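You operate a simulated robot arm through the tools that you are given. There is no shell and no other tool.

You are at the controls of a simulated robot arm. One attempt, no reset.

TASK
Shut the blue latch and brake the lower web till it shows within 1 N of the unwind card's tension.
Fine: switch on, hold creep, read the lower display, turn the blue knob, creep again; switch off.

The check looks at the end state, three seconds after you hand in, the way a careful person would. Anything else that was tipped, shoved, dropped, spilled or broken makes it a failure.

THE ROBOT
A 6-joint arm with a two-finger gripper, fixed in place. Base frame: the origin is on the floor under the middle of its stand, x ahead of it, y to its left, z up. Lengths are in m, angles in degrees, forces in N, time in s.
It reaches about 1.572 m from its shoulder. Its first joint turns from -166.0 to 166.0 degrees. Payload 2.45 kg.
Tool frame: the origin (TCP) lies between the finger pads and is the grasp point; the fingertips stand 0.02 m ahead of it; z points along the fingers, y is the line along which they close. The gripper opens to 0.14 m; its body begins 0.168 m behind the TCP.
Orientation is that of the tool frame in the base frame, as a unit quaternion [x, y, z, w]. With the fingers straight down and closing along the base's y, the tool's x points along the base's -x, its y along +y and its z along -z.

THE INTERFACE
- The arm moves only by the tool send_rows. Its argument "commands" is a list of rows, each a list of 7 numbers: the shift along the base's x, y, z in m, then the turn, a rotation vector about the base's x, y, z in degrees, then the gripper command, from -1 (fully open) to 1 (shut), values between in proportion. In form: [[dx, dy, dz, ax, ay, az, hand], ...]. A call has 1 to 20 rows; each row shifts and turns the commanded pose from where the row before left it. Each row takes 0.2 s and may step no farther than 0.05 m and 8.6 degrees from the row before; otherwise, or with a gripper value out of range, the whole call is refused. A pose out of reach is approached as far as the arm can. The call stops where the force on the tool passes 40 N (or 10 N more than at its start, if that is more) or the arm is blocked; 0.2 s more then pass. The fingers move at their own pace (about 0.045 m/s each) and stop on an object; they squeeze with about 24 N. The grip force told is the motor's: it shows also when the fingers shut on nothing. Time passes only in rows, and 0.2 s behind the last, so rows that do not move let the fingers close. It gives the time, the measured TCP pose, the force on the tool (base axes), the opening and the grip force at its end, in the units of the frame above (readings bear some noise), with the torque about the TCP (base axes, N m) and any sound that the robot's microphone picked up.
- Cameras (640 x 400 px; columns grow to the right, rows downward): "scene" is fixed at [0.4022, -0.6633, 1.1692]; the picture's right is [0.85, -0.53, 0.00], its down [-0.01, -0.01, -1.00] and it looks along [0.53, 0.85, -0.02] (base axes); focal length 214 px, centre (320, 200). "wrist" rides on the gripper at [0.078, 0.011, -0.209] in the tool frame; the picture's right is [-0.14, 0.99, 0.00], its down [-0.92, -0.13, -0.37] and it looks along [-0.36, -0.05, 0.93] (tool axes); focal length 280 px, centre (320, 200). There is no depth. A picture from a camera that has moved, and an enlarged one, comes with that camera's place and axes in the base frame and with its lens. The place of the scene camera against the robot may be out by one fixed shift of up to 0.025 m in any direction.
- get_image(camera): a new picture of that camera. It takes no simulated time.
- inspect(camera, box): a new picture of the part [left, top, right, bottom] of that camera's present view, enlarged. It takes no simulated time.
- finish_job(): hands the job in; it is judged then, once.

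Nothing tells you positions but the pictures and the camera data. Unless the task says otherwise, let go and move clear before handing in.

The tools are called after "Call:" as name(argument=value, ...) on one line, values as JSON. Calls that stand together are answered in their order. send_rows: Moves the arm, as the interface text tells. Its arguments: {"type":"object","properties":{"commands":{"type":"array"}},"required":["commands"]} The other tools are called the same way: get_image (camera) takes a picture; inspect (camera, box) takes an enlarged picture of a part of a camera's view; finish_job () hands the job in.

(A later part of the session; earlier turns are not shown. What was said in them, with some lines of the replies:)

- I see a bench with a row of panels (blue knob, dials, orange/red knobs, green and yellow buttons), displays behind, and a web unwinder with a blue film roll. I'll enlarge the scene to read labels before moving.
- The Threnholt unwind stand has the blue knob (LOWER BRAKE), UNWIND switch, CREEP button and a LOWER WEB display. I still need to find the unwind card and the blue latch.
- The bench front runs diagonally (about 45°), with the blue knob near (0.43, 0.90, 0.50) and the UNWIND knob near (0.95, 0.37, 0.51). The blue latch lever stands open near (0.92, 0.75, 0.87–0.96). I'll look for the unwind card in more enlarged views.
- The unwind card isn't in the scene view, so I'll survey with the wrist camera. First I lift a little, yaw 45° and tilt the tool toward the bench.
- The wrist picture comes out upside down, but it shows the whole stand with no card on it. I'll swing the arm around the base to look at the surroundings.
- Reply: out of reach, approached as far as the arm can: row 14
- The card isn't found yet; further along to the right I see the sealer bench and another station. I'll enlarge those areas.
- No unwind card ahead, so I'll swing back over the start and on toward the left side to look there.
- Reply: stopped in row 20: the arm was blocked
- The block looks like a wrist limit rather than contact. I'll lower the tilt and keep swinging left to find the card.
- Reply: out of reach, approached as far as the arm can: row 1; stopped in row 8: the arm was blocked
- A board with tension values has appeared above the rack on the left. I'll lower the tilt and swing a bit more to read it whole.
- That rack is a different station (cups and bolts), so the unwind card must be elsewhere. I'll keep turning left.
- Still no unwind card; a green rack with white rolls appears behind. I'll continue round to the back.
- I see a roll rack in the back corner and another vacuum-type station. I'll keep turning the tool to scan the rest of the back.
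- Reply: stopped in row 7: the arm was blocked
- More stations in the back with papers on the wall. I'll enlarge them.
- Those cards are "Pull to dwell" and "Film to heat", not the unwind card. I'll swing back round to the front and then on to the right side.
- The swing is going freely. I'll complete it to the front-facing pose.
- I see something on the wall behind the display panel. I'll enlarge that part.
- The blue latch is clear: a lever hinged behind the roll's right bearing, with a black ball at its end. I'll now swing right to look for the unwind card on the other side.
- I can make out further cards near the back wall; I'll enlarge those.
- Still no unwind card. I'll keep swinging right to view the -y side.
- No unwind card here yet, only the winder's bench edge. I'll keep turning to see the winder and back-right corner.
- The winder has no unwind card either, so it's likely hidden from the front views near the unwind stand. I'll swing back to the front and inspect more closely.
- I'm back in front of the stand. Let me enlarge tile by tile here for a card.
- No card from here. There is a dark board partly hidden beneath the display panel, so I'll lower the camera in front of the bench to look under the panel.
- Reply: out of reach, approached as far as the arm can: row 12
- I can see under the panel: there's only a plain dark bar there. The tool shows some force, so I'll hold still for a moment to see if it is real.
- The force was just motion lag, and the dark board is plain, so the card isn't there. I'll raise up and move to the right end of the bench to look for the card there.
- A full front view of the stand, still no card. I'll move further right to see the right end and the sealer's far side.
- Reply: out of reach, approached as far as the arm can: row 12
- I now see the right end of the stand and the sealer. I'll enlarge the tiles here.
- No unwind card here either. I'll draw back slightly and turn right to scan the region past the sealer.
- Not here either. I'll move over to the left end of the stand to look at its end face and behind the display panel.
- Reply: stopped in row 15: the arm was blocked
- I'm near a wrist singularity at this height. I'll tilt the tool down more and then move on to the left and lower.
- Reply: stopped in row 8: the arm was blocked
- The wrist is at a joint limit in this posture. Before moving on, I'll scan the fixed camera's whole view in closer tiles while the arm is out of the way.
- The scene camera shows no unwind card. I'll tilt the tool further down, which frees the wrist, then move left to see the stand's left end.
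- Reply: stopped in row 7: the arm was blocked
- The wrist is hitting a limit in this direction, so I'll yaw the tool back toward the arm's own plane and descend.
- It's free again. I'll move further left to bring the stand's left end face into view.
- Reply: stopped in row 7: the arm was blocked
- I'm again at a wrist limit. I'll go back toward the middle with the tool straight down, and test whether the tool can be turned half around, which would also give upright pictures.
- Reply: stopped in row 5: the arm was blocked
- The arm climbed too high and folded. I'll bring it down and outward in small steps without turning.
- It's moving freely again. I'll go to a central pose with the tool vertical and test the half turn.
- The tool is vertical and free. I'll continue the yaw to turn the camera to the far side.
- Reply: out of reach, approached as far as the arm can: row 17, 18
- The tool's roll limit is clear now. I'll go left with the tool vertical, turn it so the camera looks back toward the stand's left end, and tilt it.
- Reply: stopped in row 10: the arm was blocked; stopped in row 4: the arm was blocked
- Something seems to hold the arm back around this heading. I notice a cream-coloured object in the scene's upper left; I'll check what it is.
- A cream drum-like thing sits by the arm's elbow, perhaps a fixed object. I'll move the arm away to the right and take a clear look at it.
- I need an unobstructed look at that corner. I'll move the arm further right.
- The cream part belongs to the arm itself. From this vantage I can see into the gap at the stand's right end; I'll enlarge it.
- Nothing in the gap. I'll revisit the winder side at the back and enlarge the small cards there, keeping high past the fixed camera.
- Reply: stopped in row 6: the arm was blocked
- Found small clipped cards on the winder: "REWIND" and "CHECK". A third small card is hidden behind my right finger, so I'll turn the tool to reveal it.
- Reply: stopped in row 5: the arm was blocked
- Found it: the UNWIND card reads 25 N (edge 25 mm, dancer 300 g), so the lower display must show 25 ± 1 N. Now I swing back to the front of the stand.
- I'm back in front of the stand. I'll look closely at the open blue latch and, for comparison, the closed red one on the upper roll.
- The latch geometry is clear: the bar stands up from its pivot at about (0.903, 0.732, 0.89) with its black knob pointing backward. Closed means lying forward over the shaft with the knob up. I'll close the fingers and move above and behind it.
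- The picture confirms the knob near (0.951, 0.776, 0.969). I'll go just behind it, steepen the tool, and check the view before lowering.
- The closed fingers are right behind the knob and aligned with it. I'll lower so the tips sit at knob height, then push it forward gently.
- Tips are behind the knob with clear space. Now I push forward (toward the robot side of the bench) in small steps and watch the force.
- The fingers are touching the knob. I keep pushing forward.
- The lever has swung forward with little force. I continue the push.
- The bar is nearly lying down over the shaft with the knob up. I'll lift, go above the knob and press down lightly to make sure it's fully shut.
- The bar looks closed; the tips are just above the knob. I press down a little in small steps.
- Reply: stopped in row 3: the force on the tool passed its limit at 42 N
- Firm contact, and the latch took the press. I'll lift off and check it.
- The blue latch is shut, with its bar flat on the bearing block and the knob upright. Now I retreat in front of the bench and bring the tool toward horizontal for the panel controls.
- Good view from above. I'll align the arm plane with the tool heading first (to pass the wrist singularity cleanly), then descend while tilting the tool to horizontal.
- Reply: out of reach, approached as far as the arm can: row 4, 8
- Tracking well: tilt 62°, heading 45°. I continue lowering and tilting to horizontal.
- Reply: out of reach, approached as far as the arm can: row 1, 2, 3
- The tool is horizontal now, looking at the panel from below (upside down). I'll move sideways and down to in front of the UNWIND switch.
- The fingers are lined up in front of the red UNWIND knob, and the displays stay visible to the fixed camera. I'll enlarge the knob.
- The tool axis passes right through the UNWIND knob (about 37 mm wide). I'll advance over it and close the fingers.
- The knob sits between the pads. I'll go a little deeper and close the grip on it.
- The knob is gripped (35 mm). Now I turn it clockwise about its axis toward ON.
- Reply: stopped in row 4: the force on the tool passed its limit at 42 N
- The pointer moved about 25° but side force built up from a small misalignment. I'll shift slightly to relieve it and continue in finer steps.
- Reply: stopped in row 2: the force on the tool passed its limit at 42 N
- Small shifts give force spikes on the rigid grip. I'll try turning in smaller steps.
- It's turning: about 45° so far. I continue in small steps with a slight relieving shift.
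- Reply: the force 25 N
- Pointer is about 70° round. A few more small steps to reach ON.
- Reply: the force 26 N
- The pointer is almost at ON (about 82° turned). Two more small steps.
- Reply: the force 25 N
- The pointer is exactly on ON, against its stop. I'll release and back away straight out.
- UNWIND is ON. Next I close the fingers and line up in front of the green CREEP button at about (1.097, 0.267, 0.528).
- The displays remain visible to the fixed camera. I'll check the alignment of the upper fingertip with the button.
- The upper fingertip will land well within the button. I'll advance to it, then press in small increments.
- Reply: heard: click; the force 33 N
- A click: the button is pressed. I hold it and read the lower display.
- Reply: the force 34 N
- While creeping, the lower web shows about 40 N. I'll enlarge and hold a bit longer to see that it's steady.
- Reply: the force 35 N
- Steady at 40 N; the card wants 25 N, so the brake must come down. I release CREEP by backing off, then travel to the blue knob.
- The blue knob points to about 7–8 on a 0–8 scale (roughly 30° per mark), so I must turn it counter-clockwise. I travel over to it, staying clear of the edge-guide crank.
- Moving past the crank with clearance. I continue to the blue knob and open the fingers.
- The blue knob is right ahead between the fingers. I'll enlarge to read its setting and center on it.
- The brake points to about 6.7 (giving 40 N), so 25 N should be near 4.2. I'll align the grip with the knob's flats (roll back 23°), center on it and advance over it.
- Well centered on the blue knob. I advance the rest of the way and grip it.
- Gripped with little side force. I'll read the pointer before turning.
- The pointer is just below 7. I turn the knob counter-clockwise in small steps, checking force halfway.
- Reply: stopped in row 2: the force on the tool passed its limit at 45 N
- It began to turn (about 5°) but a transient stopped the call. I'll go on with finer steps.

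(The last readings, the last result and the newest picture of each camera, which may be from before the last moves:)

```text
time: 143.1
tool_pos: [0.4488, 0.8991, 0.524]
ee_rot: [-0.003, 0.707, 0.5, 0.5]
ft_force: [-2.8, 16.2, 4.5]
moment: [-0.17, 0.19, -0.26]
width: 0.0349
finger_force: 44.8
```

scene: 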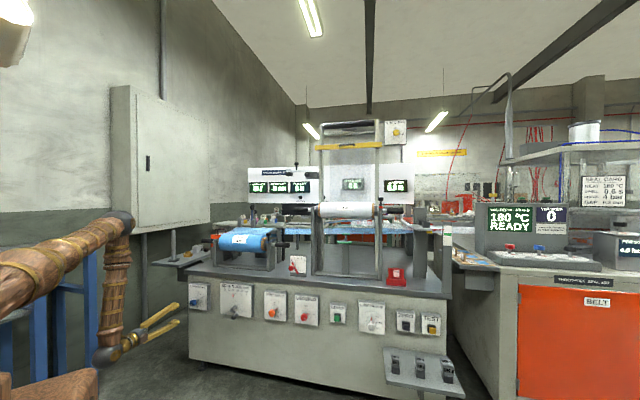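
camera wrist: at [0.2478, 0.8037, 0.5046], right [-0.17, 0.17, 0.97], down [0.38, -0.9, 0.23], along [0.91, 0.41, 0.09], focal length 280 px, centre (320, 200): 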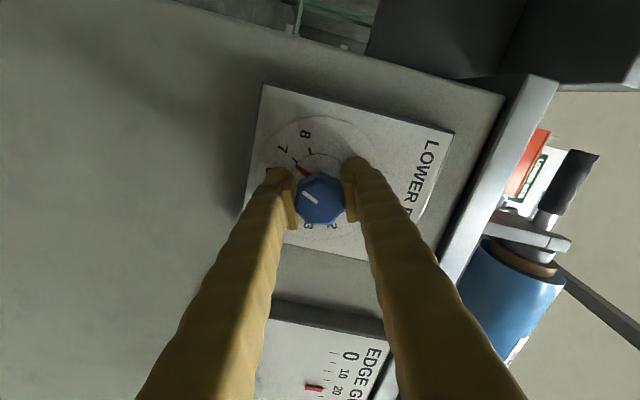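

Turning smoothly now: 23° so far. I continue.

Call:
send_rows(commands=[[0, 0, 0, -1.7, -1.7, 0, 1], [0, 0, 0, -1.7, -1.7, 0, 1], [0, 0, 0, -1.7, -1.7, 0, 1], [0, 0, 0, -1.7, -1.7, 0, 1], [0, 0, 0, -1.7, -1.7, 0, 1], [0, 0, 0, -1.7, -1.7, 0, 1], [0, 0, 0, -1.7, -1.7, 0, 1], [0, 0, 0, -1.7, -1.7, 0, 1], [0, 0, 0, -1.7, -1.7, 0, 1], [0, 0, 0, -1.7, -1.7, 0, 1]])

Call:
inspect(camera="scene", box=[175, 270, 225, 320])

Call:
inspect(camera="wrist", box=[250, 110, 400, 240])

```text
time: 145.5
tool_pos: [0.4491, 0.9005, 0.5234]
ee_rot: [-0.15, 0.691, 0.385, 0.593]
ft_force: [-2.8, 1.1, 1.1]
moment: [-0.08, 0.07, -0.13]
width: 0.0347
finger_force: 44.9
stopped in row 10: the force on the tool passed its limit at 40 N (the readings are from after the stop); the commanded pose is now the measured one
```

```text
8.00 times, centred on (200, 295) of scene
camera zoom: at [0.4022, -0.6633, 1.1692], right [0.85, -0.53, 0.0], down [-0.01, -0.01, -1.0], along [0.53, 0.85, -0.02], focal length 1716 px, centre (1280, -560)
```

zoom: 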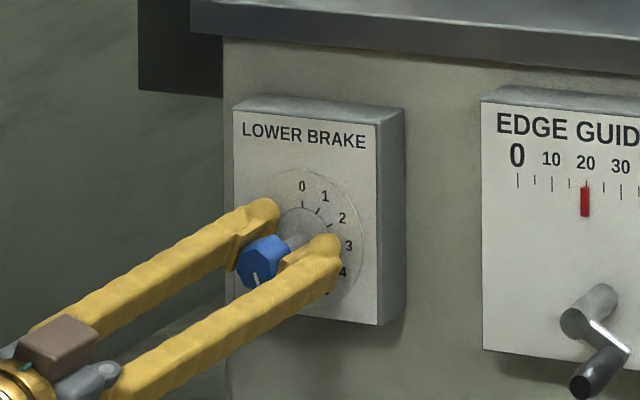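

```text
3.08 times, centred on (325, 175) of wrist
camera zoom: at [0.274, 0.7772, 0.4567], right [-0.62, 0.62, 0.48], down [0.06, -0.58, 0.82], along [0.78, 0.54, 0.32], focal length 863 px, centre (305, 277)
```

zoom: 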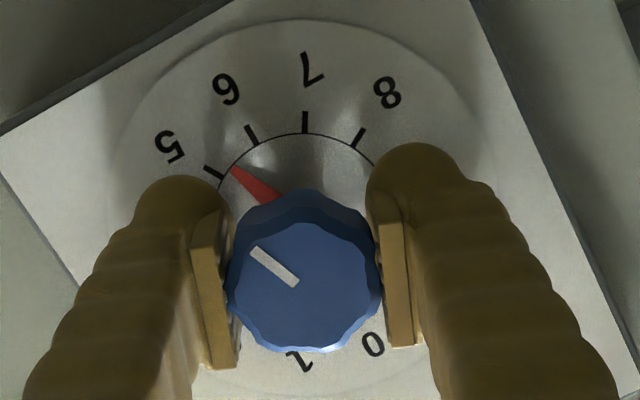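

The pointer is at about 5.2 now. Another 30° should bring it to about 4.2.

Call:
send_rows(commands=[[0, 0, 0, -1.5, -1.5, 0, 1], [0, 0, 0, -1.5, -1.5, 0, 1], [0, 0, 0, -1.5, -1.5, 0, 1], [0, 0, 0, -1.5, -1.5, 0, 1], [0, 0, 0, -1.5, -1.5, 0, 1], [0, 0, 0, -1.5, -1.5, 0, 1], [0, 0, 0, -1.5, -1.5, 0, 1], [0, 0, 0, -1.5, -1.5, 0, 1], [0, 0, 0, -1.5, -1.5, 0, 1], [0, 0, 0, -1.5, -1.5, 0, 1], [0, 0, 0, -1.5, -1.5, 0, 1], [0, 0, 0, -1.5, -1.5, 0, 1], [0, 0, 0, -1.5, -1.5, 0, 1], [0, 0, 0, -1.5, -1.5, 0, 1]])

Call:
inspect(camera="wrist", box=[250, 110, 400, 240])

```text
time: 147.9
tool_pos: [0.4485, 0.901, 0.5249]
ee_rot: [-0.284, 0.649, 0.26, 0.657]
ft_force: [0.1, 6.2, -3.4]
moment: [-0.03, 0.02, -0.25]
width: 0.0347
finger_force: 44.8
stopped in row 11: the force on the tool passed its limit at 42 N (the readings are from after the stop); the commanded pose is now the measured one
```

```text
3.08 times, centred on (325, 175) of wrist
camera zoom: at [0.2945, 0.7568, 0.4479], right [-0.71, 0.7, 0.1], down [-0.19, -0.33, 0.93], along [0.68, 0.63, 0.36], focal length 863 px, centre (305, 277)
```

zoom: 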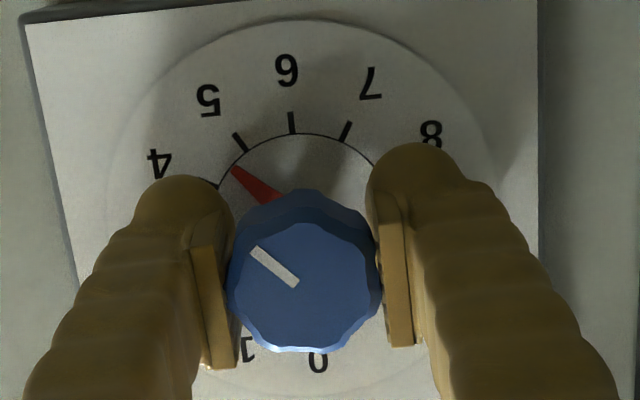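

Pointer is at about 4.47. Eight degrees more to reach roughly 4.2.

Call:
send_rows(commands=[[0, 0, 0, -1.5, -1.5, 0, 1], [0, 0, 0, -1.5, -1.5, 0, 1], [0, 0, 0, -1.5, -1.5, 0, 1], [0, 0, 0, -1.3, -1.3, 0, 1]])

Call:
inspect(camera="wrist", box=[250, 110, 400, 240])

```text
time: 148.9
tool_pos: [0.447, 0.9009, 0.5255]
ee_rot: [-0.33, 0.627, 0.213, 0.673]
ft_force: [-14.8, 2.7, 0.6]
moment: [-0.13, 0.17, -0.39]
width: 0.0347
finger_force: 45.2
```

```text
3.08 times, centred on (325, 175) of wrist
camera zoom: at [0.3023, 0.7491, 0.4475], right [-0.71, 0.7, -0.04], down [-0.28, -0.23, 0.93], along [0.64, 0.67, 0.37], focal length 863 px, centre (305, 277)
```

zoom: 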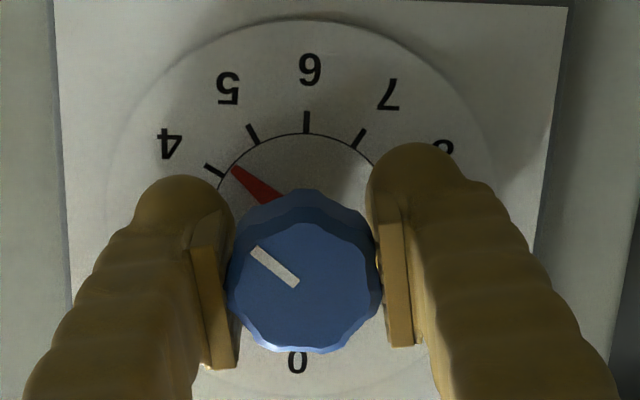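

The pointer is at about 4.2. I release the knob, back out, and return to the CREEP button to test.

Call:
send_rows(commands=[[0, 0, 0, 0, 0, 0, 0], [0, 0, 0, 0, 0, 0, 0], [0, 0, 0, 0, 0, 0, 0], [-0.02, -0.02, 0, 0, 0, 0, 0], [-0.0325, -0.0325, 0, 0, 0, 0, 0], [-0.0325, -0.0325, 0, 0, 0, 0, 0], [-0.0126, -0.0126, 0, 0, 0, 0, 0], [0, 0, 0, 0, 0, 0, 0]])

Call:
inspect(camera="wrist", box=[240, 60, 420, 230])

```text
time: 150.7
tool_pos: [0.3508, 0.8018, 0.5263]
ee_rot: [-0.33, 0.626, 0.213, 0.673]
ft_force: [0.1, -0.6, 0.7]
moment: [-0.03, -0.03, -0.04]
width: 0.0698
finger_force: 0.1
```

```text
2.35 times, centred on (330, 145) of wrist
camera zoom: at [0.2066, 0.6508, 0.4486], right [-0.71, 0.7, -0.04], down [-0.28, -0.23, 0.93], along [0.64, 0.67, 0.37], focal length 660 px, centre (296, 329)
```

zoom: 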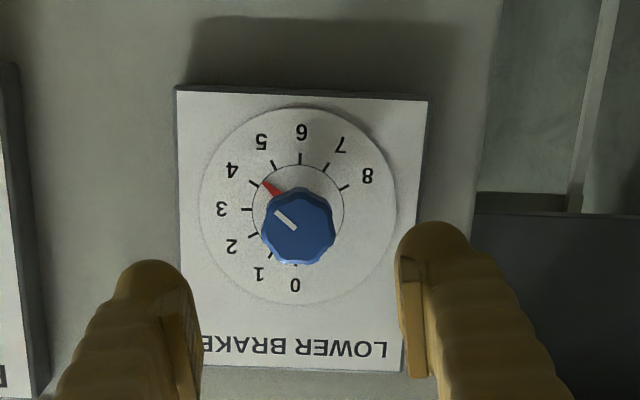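

The knob stayed at about 4.2. Now back to CREEP, rolling the tool to the earlier press pose on the way.

Call:
send_rows(commands=[[0.0085, 0.0085, 0.045, 0, 0, 0, 0.5], [0, 0, 0.04, 0, 0, 0, 1], [0.03203, -0.03203, 0, 3.54, 3.54, 0, 1], [0.03203, -0.03203, 0, 3.54, 3.54, 0, 1], [0.03203, -0.03203, 0, 3.54, 3.54, 0, 1], [0.03203, -0.03203, 0, 3.54, 3.54, 0, 1], [0.03203, -0.03203, 0, 3.54, 3.54, 0, 1], [0.03203, -0.03203, 0, 3.54, 3.54, 0, 1], [0.03203, -0.03203, 0, 3.54, 3.54, 0, 1], [0.03203, -0.03203, 0, 3.54, 3.54, 0, 1], [0.03203, -0.03203, 0, 3.54, 3.54, 0, 1], [0.03203, -0.03203, 0, 3.54, 3.54, 0, 1], [0.03203, -0.03203, 0, 3.54, 3.54, 0, 1], [0.03203, -0.03203, 0, 3.54, 3.54, 0, 1], [0.03203, -0.03203, 0, 3.54, 3.54, 0, 1], [0.03203, -0.03203, 0, 3.54, 3.54, 0, 1], [0.03203, -0.03203, 0, 3.54, 3.54, 0, 1], [0.03203, -0.03203, 0, 3.54, 3.54, 0, 1], [0.03203, -0.03203, 0, 3.54, 3.54, 0, 1], [0.03203, -0.03203, 0, 3.54, 3.54, 0, 1]])

```text
time: 154.9
tool_pos: [0.9374, 0.2388, 0.6087]
ee_rot: [0.211, 0.674, 0.628, 0.326]
ft_force: [0.0, -0.6, -0.5]
moment: [0.03, 0.01, 0.02]
width: 0.0
finger_force: 24.4
```

Nearly there. I finish the lateral move and roll, lower to button height and approach the same press pose.

Call:
send_rows(commands=[[0.0332, -0.0332, 0, 3.6, 3.6, 0, 1], [0.0332, -0.0332, 0, 3.6, 3.6, 0, 1], [0, 0, -0.046, 0, 0, 0, 1], [0, 0, -0.0463, 0, 0, 0, 1], [0.0192, 0.0192, 0, 0, 0, 0, 1], [0.0192, 0.0192, 0, 0, 0, 0, 1], [0, 0, 0, 0, 0, 0, 1]])

Call:
inspect(camera="wrist", box=[280, 95, 400, 215])

Call:
inspect(camera="scene", box=[244, 175, 320, 210])

```text
time: 156.5
tool_pos: [1.0389, 0.2084, 0.5171]
ee_rot: [0.27, 0.652, 0.654, 0.27]
ft_force: [0.0, 0.3, 0.7]
moment: [-0.01, -0.02, 0.02]
width: 0.0
finger_force: 24.3
```

```text
3.33 times, centred on (340, 155) of wrist
camera zoom: at [0.8361, 0.1147, 0.529], right [0.1, -0.1, 0.99], down [0.39, -0.91, -0.13], along [0.91, 0.4, -0.05], focal length 935 px, centre (253, 350)
```

zoom: 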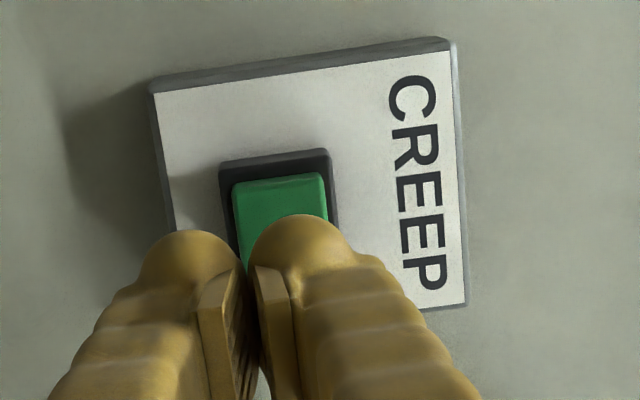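

```text
8.42 times, centred on (282, 192) of scene
camera zoom: at [0.4022, -0.6633, 1.1692], right [0.85, -0.53, 0.0], down [-0.01, -0.01, -1.0], along [0.53, 0.85, -0.02], focal length 1806 px, centre (640, 263)
```

zoom: 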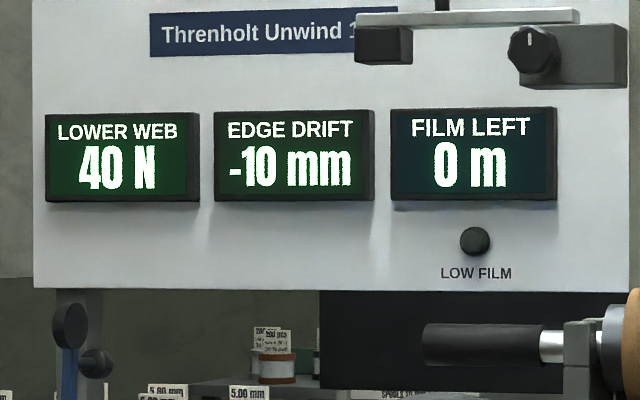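

The display holds the last reading (40 N) until the web creeps again. I press CREEP and hold.

Call:
send_rows(commands=[[0.0177, 0.0177, 0, 0, 0, 0, 1], [0.0177, 0.0177, 0, 0, 0, 0, 1], [0.0065, 0.0065, 0, 0, 0, 0, 1], [0, 0, 0, 0, 0, 0, 1], [0, 0, 0, 0, 0, 0, 1], [0, 0, 0, 0, 0, 0, 1], [0, 0, 0, 0, 0, 0, 1], [0, 0, 0, 0, 0, 0, 1]])

Call:
inspect(camera="scene", box=[244, 175, 320, 210])

```text
time: 158.3
tool_pos: [1.0824, 0.2499, 0.5169]
ee_rot: [0.27, 0.652, 0.655, 0.27]
ft_force: [-14.5, -34.7, -9.3]
moment: [0.2, -0.03, -0.16]
width: 0.0
finger_force: 24.4
heard: click
```

```text
8.42 times, centred on (282, 192) of scene
camera zoom: at [0.4022, -0.6633, 1.1692], right [0.85, -0.53, 0.0], down [-0.01, -0.01, -1.0], along [0.53, 0.85, -0.02], focal length 1806 px, centre (640, 263)
```

zoom: 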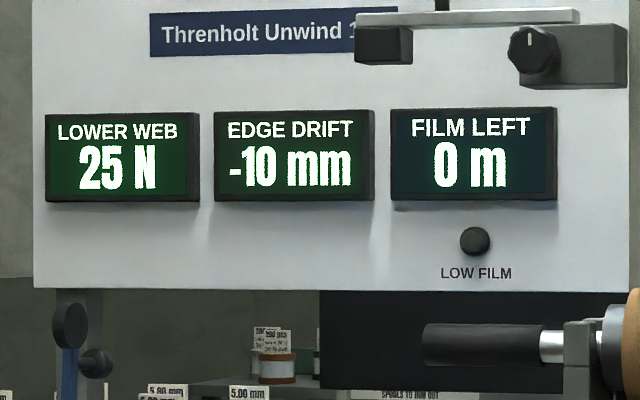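

The lower web shows 25 N, exactly the card's value. I hold a moment more to confirm it's steady, then release.

Call:
send_rows(commands=[[0, 0, 0, 0, 0, 0, 1], [0, 0, 0, 0, 0, 0, 1], [0, 0, 0, 0, 0, 0, 1]])

Call:
inspect(camera="scene", box=[240, 160, 420, 220])

Call:
send_rows(commands=[[-0.02, -0.02, 0, 0, 0, 0, 1], [-0.035, -0.035, 0, 0, 0, 0, 1], [-0.015, -0.015, 0, 0, 0, 0, 1], [0, 0, 0, 0, 0, 0, 1]])

Call:
inspect(camera="scene", box=[244, 175, 320, 210])

Call:
get_image(camera="wrist")

```text
time: 159.1
tool_pos: [1.0832, 0.2497, 0.5176]
ee_rot: [0.27, 0.652, 0.655, 0.27]
ft_force: [-17.1, -33.6, -10.8]
moment: [0.2, -0.03, -0.11]
width: 0.0
finger_force: 24.5
```

```text
3.56 times, centred on (330, 190) of scene
camera zoom: at [0.4022, -0.6633, 1.1692], right [0.85, -0.53, 0.0], down [-0.01, -0.01, -1.0], along [0.53, 0.85, -0.02], focal length 763 px, centre (284, 236)
```

zoom: 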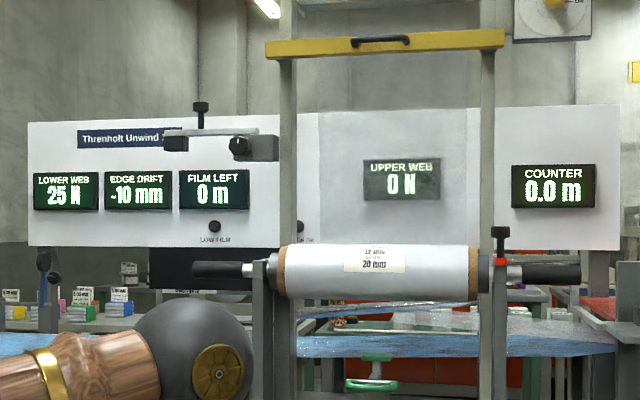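

```text
time: 160.1
tool_pos: [1.0127, 0.1803, 0.5172]
ee_rot: [0.27, 0.651, 0.656, 0.27]
ft_force: [-0.3, -0.1, 0.3]
moment: [-0.04, 0.01, -0.01]
width: 0.0002
finger_force: 23.5
```

```text
8.42 times, centred on (282, 192) of scene
camera zoom: at [0.4022, -0.6633, 1.1692], right [0.85, -0.53, 0.0], down [-0.01, -0.01, -1.0], along [0.53, 0.85, -0.02], focal length 1806 px, centre (640, 263)
```

zoom: 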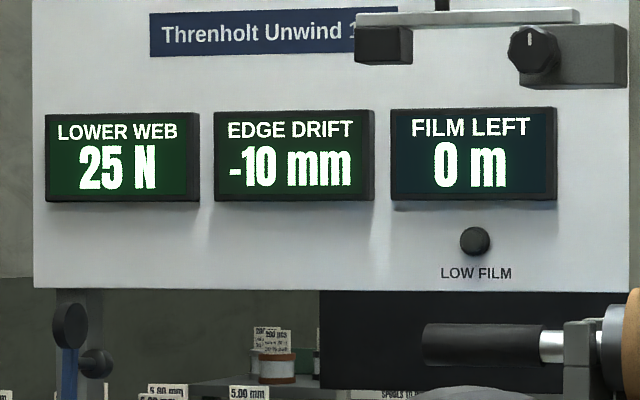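

```text
taken
camera wrist: at [0.8088, 0.0865, 0.5293], right [0.1, -0.1, 0.99], down [0.39, -0.91, -0.13], along [0.91, 0.4, -0.05], focal length 280 px, centre (320, 200)
```

wrist: 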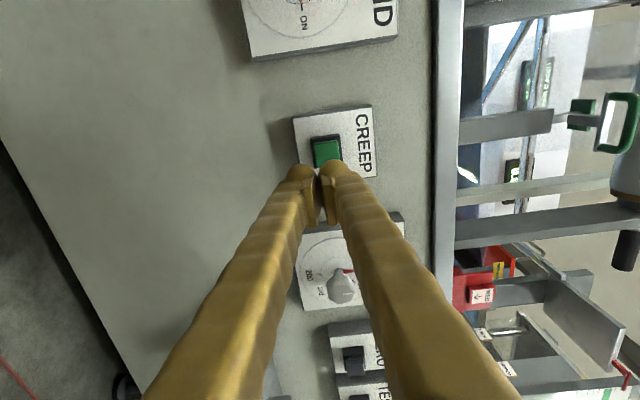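

25 N holds after release. Now I move back to the UNWIND switch with the fingers open to turn it off.

Call:
send_rows(commands=[[-0.0332, 0.0332, 0.0012, 0, 0, 0, 0], [-0.0332, 0.0332, 0.0012, 0, 0, 0, 0], [-0.0332, 0.0332, 0.0012, 0, 0, 0, 0], [-0.0332, 0.0332, 0.0012, 0, 0, 0, 0], [0, 0, 0, 0, 0, 0, 0]])

Call:
get_image(camera="wrist")

```text
time: 161.3
tool_pos: [0.8784, 0.3126, 0.5215]
ee_rot: [0.27, 0.652, 0.655, 0.27]
ft_force: [-0.5, 0.3, -0.1]
moment: [0.0, -0.04, -0.04]
width: 0.0699
finger_force: 0.1
```

```text
taken
camera wrist: at [0.6755, 0.2179, 0.5324], right [0.1, -0.1, 0.99], down [0.39, -0.91, -0.13], along [0.91, 0.4, -0.05], focal length 280 px, centre (320, 200)
```

wrist: 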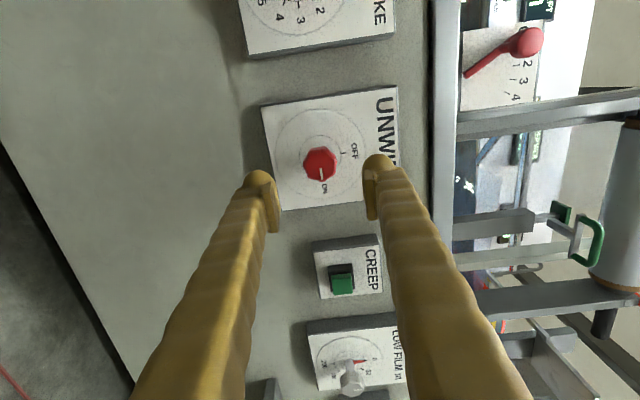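

Aligned on the switch knob as before. I advance and grip it.

Call:
send_rows(commands=[[0.0196, 0.0194, 0.0001, 0, 0, 0, 0], [0.0196, 0.0194, 0.0001, 0, 0, 0, 0], [0.0196, 0.0194, 0.0001, 0, 0, 0, 0], [0.0195, 0.0192, 0.0001, 0, 0, 0, 0], [0, 0, 0, 0, 0, 0, 0.3], [0, 0, 0, 0, 0, 0, 1], [0, 0, 0, 0, 0, 0, 1], [0, 0, 0, 0, 0, 0, 1]])

Call:
get_image(camera="wrist")

```text
time: 163.1
tool_pos: [0.9579, 0.39, 0.5216]
ee_rot: [0.27, 0.652, 0.655, 0.27]
ft_force: [7.3, 5.7, -4.8]
moment: [0.02, -0.04, 0.01]
width: 0.0354
finger_force: 39.9
```

```text
taken
camera wrist: at [0.7538, 0.2961, 0.5333], right [0.1, -0.1, 0.99], down [0.39, -0.91, -0.13], along [0.91, 0.4, -0.05], focal length 280 px, centre (320, 200)
```

wrist: 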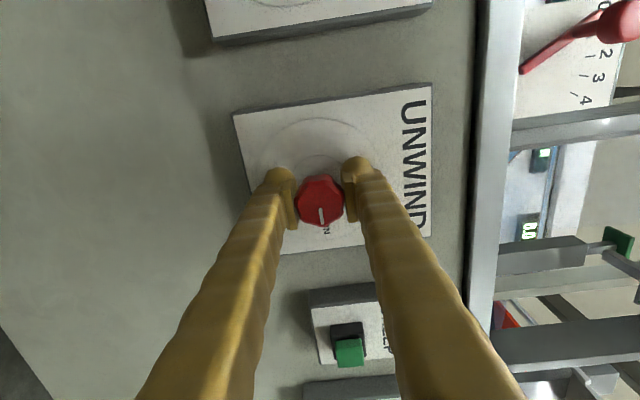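

Gripped. I turn the switch counter-clockwise back toward OFF in fine steps.

Call:
send_rows(commands=[[0, 0, 0, -1.5, -1.5, 0, 1], [0, 0, 0, -1.5, -1.5, 0, 1], [0, 0, 0, -1.7, -1.7, 0, 1], [0, 0, 0, -1.7, -1.7, 0, 1], [0, 0, 0, -1.7, -1.7, 0, 1], [0, 0, 0, -1.7, -1.7, 0, 1], [0, 0, 0, -1.7, -1.7, 0, 1], [0, 0, 0, -1.7, -1.7, 0, 1], [0, 0, 0, -1.7, -1.7, 0, 1], [0, 0, 0, -1.7, -1.7, 0, 1], [0, 0, 0, -1.7, -1.7, 0, 1], [0, 0, 0, -1.7, -1.7, 0, 1]])

```text
time: 165.7
tool_pos: [0.9576, 0.3896, 0.5224]
ee_rot: [0.102, 0.699, 0.569, 0.42]
ft_force: [6.7, 25.4, -24.9]
moment: [0.38, -0.4, -0.27]
width: 0.0354
finger_force: 44.3
```

Turned about 28°; some side force has built. I relieve it by a millimetre and continue.

Call:
send_rows(commands=[[0.0002, 0.0008, -0.001, -1, -1, 0, 1], [0, 0, 0, -1.5, -1.5, 0, 1], [0, 0, 0, -1.5, -1.5, 0, 1], [0, 0, 0, -1.5, -1.5, 0, 1], [0, 0, 0, -1.5, -1.5, 0, 1], [0, 0, 0, -1.5, -1.5, 0, 1], [0, 0, 0, -1.5, -1.5, 0, 1], [0, 0, 0, -1.5, -1.5, 0, 1]])

Call:
inspect(camera="scene", box=[280, 280, 340, 330])

```text
time: 166.6
tool_pos: [0.9565, 0.3903, 0.5221]
ee_rot: [0.065, 0.703, 0.545, 0.452]
ft_force: [-2.6, -3.0, 1.8]
moment: [-0.07, 0.07, -0.06]
width: 0.0356
finger_force: 45.2
stopped in row 4: the force on the tool passed its limit at 49 N (the readings are from after the stop); the commanded pose is now the measured one
```

```text
8.00 times, centred on (310, 305) of scene
camera zoom: at [0.4022, -0.6633, 1.1692], right [0.85, -0.53, 0.0], down [-0.01, -0.01, -1.0], along [0.53, 0.85, -0.02], focal length 1716 px, centre (400, -640)
```

zoom: 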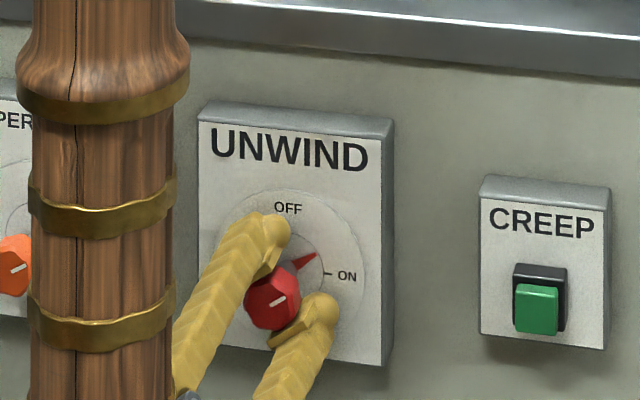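

The stop reset the stored force, and the pointer has moved off ON. I continue in fine steps.

Call:
send_rows(commands=[[0, 0, 0, -1.5, -1.5, 0, 1], [0, 0, 0, -1.5, -1.5, 0, 1], [0, 0, 0, -1.5, -1.5, 0, 1], [0, 0, 0, -1.5, -1.5, 0, 1], [0, 0, 0, -1.5, -1.5, 0, 1], [0, 0, 0, -1.5, -1.5, 0, 1], [0, 0, 0, -1.5, -1.5, 0, 1], [0, 0, 0, -1.5, -1.5, 0, 1], [0, 0, 0, -1.5, -1.5, 0, 1], [0, 0, 0, -1.5, -1.5, 0, 1]])

```text
time: 168.5
tool_pos: [0.957, 0.3898, 0.5204]
ee_rot: [-0.046, 0.705, 0.47, 0.529]
ft_force: [-3.8, -2.6, 3.7]
moment: [-0.14, 0.14, -0.04]
width: 0.0355
finger_force: 45.4
stopped in row 9: the force on the tool passed its limit at 42 N (the readings are from after the stop); the commanded pose is now the measured one
```

About 52° turned. Continuing toward OFF.

Call:
send_rows(commands=[[0, 0, 0, -1.5, -1.5, 0, 1], [0, 0, 0, -1.5, -1.5, 0, 1], [0, 0, 0, -1.5, -1.5, 0, 1], [0, 0, 0, -1.5, -1.5, 0, 1], [0, 0, 0, -1.5, -1.5, 0, 1], [0, 0, 0, -1.5, -1.5, 0, 1], [0, 0, 0, -1.5, -1.5, 0, 1], [0, 0, 0, -1.5, -1.5, 0, 1], [0, 0, 0, -1.5, -1.5, 0, 1], [0, 0, 0, -1.5, -1.5, 0, 1]])

Call:
inspect(camera="scene", box=[280, 280, 340, 330])

```text
time: 170.2
tool_pos: [0.9568, 0.3907, 0.5238]
ee_rot: [-0.143, 0.692, 0.392, 0.589]
ft_force: [-2.0, -2.7, 2.3]
moment: [-0.08, 0.1, -0.03]
width: 0.0355
finger_force: 44.8
stopped in row 8: the force on the tool passed its limit at 41 N (the readings are from after the stop); the commanded pose is now the measured one
```

```text
8.00 times, centred on (310, 305) of scene
camera zoom: at [0.4022, -0.6633, 1.1692], right [0.85, -0.53, 0.0], down [-0.01, -0.01, -1.0], along [0.53, 0.85, -0.02], focal length 1716 px, centre (400, -640)
```

zoom: 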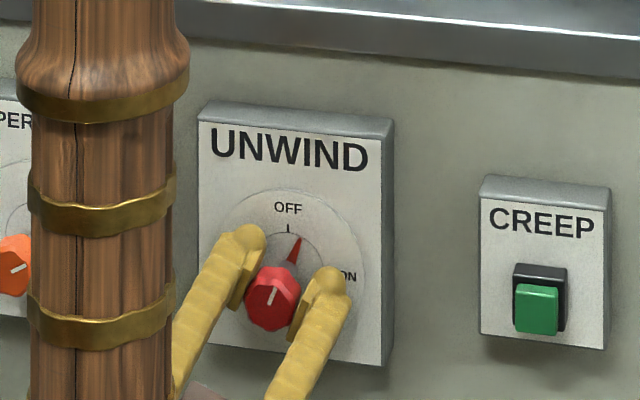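

About 68° turned; 22° remain.

Call:
send_rows(commands=[[0, 0, 0, -1.5, -1.5, 0, 1], [0, 0, 0, -1.5, -1.5, 0, 1], [0, 0, 0, -1.5, -1.5, 0, 1], [0, 0, 0, -1.5, -1.5, 0, 1], [0, 0, 0, -1.5, -1.5, 0, 1], [0, 0, 0, -1.5, -1.5, 0, 1], [0, 0, 0, -1.5, -1.5, 0, 1], [0, 0, 0, -1.5, -1.5, 0, 1], [0, 0, 0, -1.5, -1.5, 0, 1], [0, 0, 0, -1.5, -1.5, 0, 1]])

Call:
inspect(camera="scene", box=[280, 280, 340, 330])

Call:
inspect(camera="scene", box=[244, 175, 320, 210])

```text
time: 172.4
tool_pos: [0.9561, 0.3908, 0.5227]
ee_rot: [-0.269, 0.654, 0.278, 0.65]
ft_force: [-20.7, 2.2, 16.9]
moment: [-0.21, 0.25, -0.29]
width: 0.0353
finger_force: 45.2
```

```text
8.00 times, centred on (310, 305) of scene
camera zoom: at [0.4022, -0.6633, 1.1692], right [0.85, -0.53, 0.0], down [-0.01, -0.01, -1.0], along [0.53, 0.85, -0.02], focal length 1716 px, centre (400, -640)
```

zoom: 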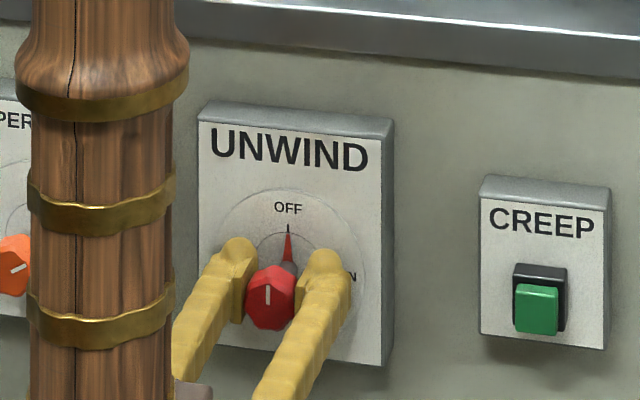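

```text
8.42 times, centred on (282, 192) of scene
camera zoom: at [0.4022, -0.6633, 1.1692], right [0.85, -0.53, 0.0], down [-0.01, -0.01, -1.0], along [0.53, 0.85, -0.02], focal length 1806 px, centre (640, 263)
```

zoom: 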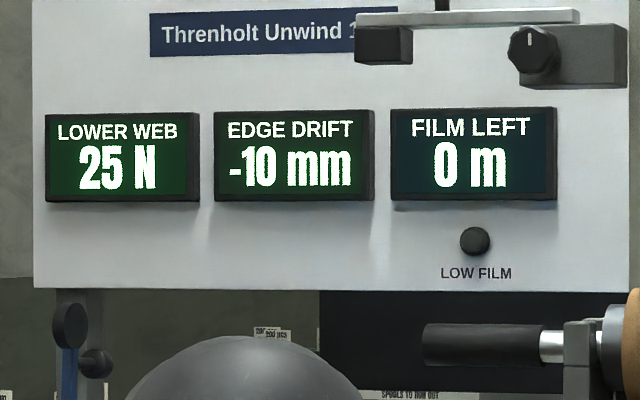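

The pointer is at OFF. I give one small extra nudge to be sure it's against the stop, then release.

Call:
send_rows(commands=[[0, 0, 0, -1.0, -1.0, 0, 1], [0, 0, 0, -0.5, -0.5, 0, 1]])

Call:
inspect(camera="wrist", box=[240, 90, 400, 250])

```text
time: 173.0
tool_pos: [0.9567, 0.3911, 0.5244]
ee_rot: [-0.279, 0.65, 0.264, 0.655]
ft_force: [-18.1, 3.7, 10.3]
moment: [0.53, 0.7, -0.28]
width: 0.0355
finger_force: 44.8
```

```text
2.50 times, centred on (320, 170) of wrist
camera zoom: at [0.8026, 0.2477, 0.4459], right [-0.71, 0.7, 0.11], down [-0.18, -0.34, 0.92], along [0.68, 0.63, 0.36], focal length 701 px, centre (320, 275)
```

zoom: 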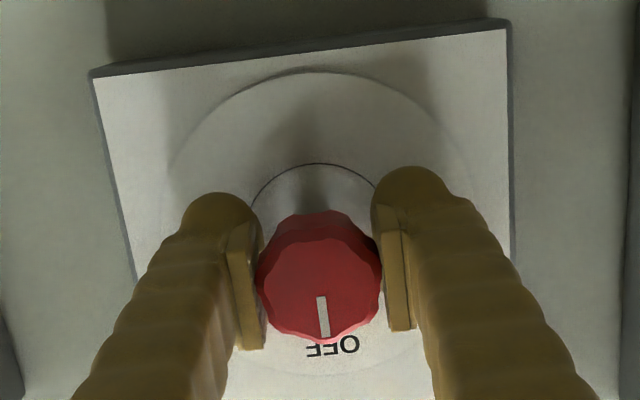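

Torque shows it's against the OFF stop. I release and back away.

Call:
send_rows(commands=[[0, 0, 0, 0, 0, 0, 0], [0, 0, 0, 0, 0, 0, 0], [0, 0, 0, 0, 0, 0, 0], [-0.015, -0.015, 0, 0, 0, 0, 0], [-0.03, -0.03, 0, 0, 0, 0, 0], [-0.03, -0.03, 0, 0, 0, 0, 0], [0, 0, 0, 0, 0, 0, 0]])

Call:
get_image(camera="wrist")

Call:
get_image(camera="scene")

Call:
inspect(camera="scene", box=[180, 270, 320, 340])

Call:
inspect(camera="scene", box=[230, 165, 330, 265])

```text
time: 174.6
tool_pos: [0.8818, 0.3163, 0.5234]
ee_rot: [-0.28, 0.65, 0.265, 0.655]
ft_force: [0.7, 0.2, 0.0]
moment: [-0.01, -0.01, -0.01]
width: 0.0701
finger_force: 0.1
```

```text
taken
camera wrist: at [0.7274, 0.1726, 0.4459], right [-0.71, 0.7, 0.11], down [-0.18, -0.34, 0.92], along [0.68, 0.63, 0.37], focal length 280 px, centre (320, 200)
```

wrist: 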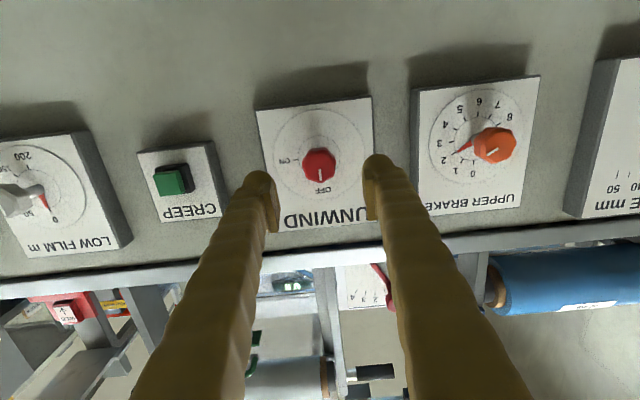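

```text
taken
```

scene: 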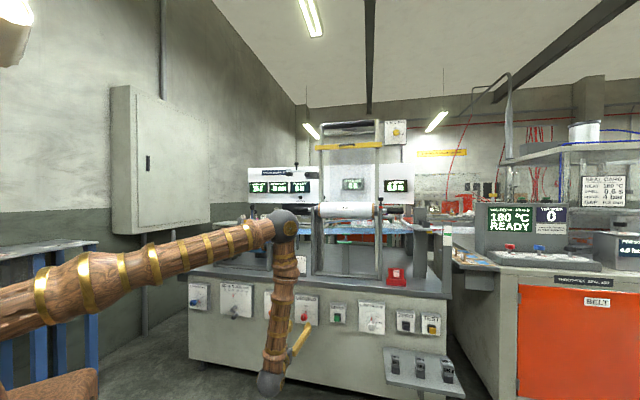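

```text
4.57 times, centred on (250, 305) of scene
camera zoom: at [0.4022, -0.6633, 1.1692], right [0.85, -0.53, 0.0], down [-0.01, -0.01, -1.0], along [0.53, 0.85, -0.02], focal length 980 px, centre (640, -280)
```

zoom: 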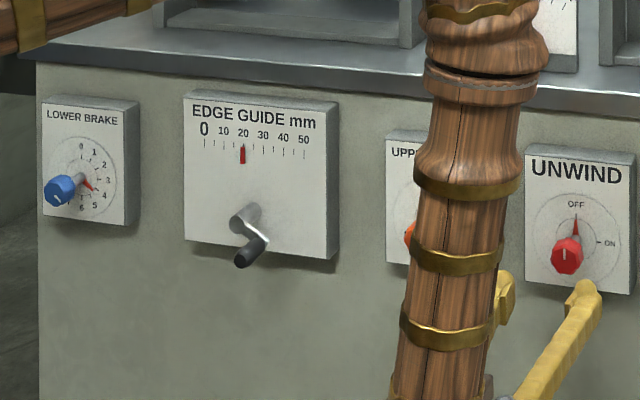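

```text
4.00 times, centred on (280, 215) of scene
camera zoom: at [0.4022, -0.6633, 1.1692], right [0.85, -0.53, 0.0], down [-0.01, -0.01, -1.0], along [0.53, 0.85, -0.02], focal length 858 px, centre (480, 140)
```

zoom: 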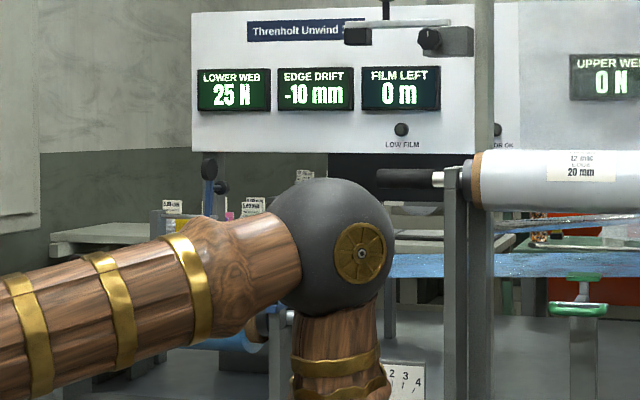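

UNWIND is OFF, the brake reads about 4.2, and the display shows 25 N. I'll rise and move clear to check the latch and everything else.

Call:
send_rows(commands=[[-0.01, -0.01, 0.045, 0, 0, 0, 0], [-0.005, -0.005, 0.045, 0, 0, 0, 0], [0, 0, 0.045, 0, 0, 0, 0], [0, 0, 0.045, 0, 0, 0, 0], [-0.032, 0.032, 0, 0, 0, 0, 0], [-0.032, 0.032, 0, 0, 0, 0, 0], [-0.032, 0.032, 0, 0, 0, 0, 0], [-0.032, 0.032, 0, 0, 0, 0, 0], [-0.032, 0.032, 0, 0, 0, 0, 0], [-0.032, 0.032, 0, 0, 0, 0, 0], [-0.032, 0.032, 0, 0, 0, 0, 0], [-0.032, 0.032, 0, 0, 0, 0, 0], [-0.03, 0.03, 0, 0, 0, 0, 0]])

Call:
get_image(camera="scene")

Call:
inspect(camera="scene", box=[240, 205, 310, 265])

Call:
inspect(camera="scene", box=[260, 270, 360, 340])

```text
time: 177.4
tool_pos: [0.5818, 0.5853, 0.7033]
ee_rot: [-0.28, 0.65, 0.264, 0.656]
ft_force: [0.0, -0.3, 0.1]
moment: [0.01, -0.03, -0.01]
width: 0.0701
finger_force: 0.1
```

```text
taken
```

scene: 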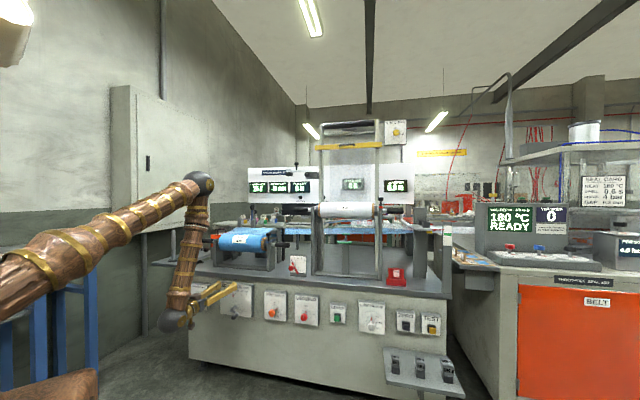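

```text
6.67 times, centred on (275, 235) of scene
camera zoom: at [0.4022, -0.6633, 1.1692], right [0.85, -0.53, 0.0], down [-0.01, -0.01, -1.0], along [0.53, 0.85, -0.02], focal length 1430 px, centre (620, -33)
```

zoom: 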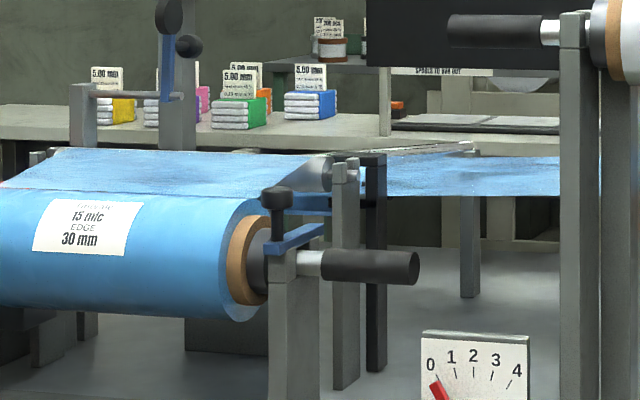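

```text
5.71 times, centred on (310, 305) of scene
camera zoom: at [0.4022, -0.6633, 1.1692], right [0.85, -0.53, 0.0], down [-0.01, -0.01, -1.0], along [0.53, 0.85, -0.02], focal length 1226 px, centre (377, -400)
```

zoom: 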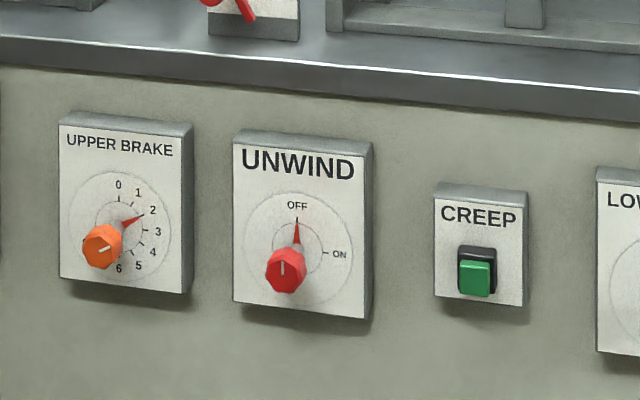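

The latch is shut, UNWIND is OFF, and the lower display reads 25 N, matching the card. The upper brake and creep button look unchanged, and the gripper is open and clear of the panel. Handing in.

Call:
finish_job()

```text
The job is handed in.
```

The blue latch is shut and the lower web shows 25 N, which is what the unwind card asks for. I've handed the job in; I haven't seen the check's result.

- **Card:** it is clipped to the winder bench behind the robot and reads UNWIND 25 N, EDGE 25 mm, DANCER 300 g.
- **Latch:** I swung it forward and pressed it down. The bar lies flat across the bearing block with its knob upright.
- **Brake:** the lower web read 40 N on the first creep, with the blue knob at about 6.7. I turned the knob back to about 4.2, and a second creep read a steady 25 N.
- **Switch:** UNWIND is back at OFF, against its stop.

I left the upper brake, edge guide and other controls alone, and saw nothing tipped or moved. The edge drift display showed -10 mm during both creeps; that wasn't part of this task. The gripper is open and clear of the panel.
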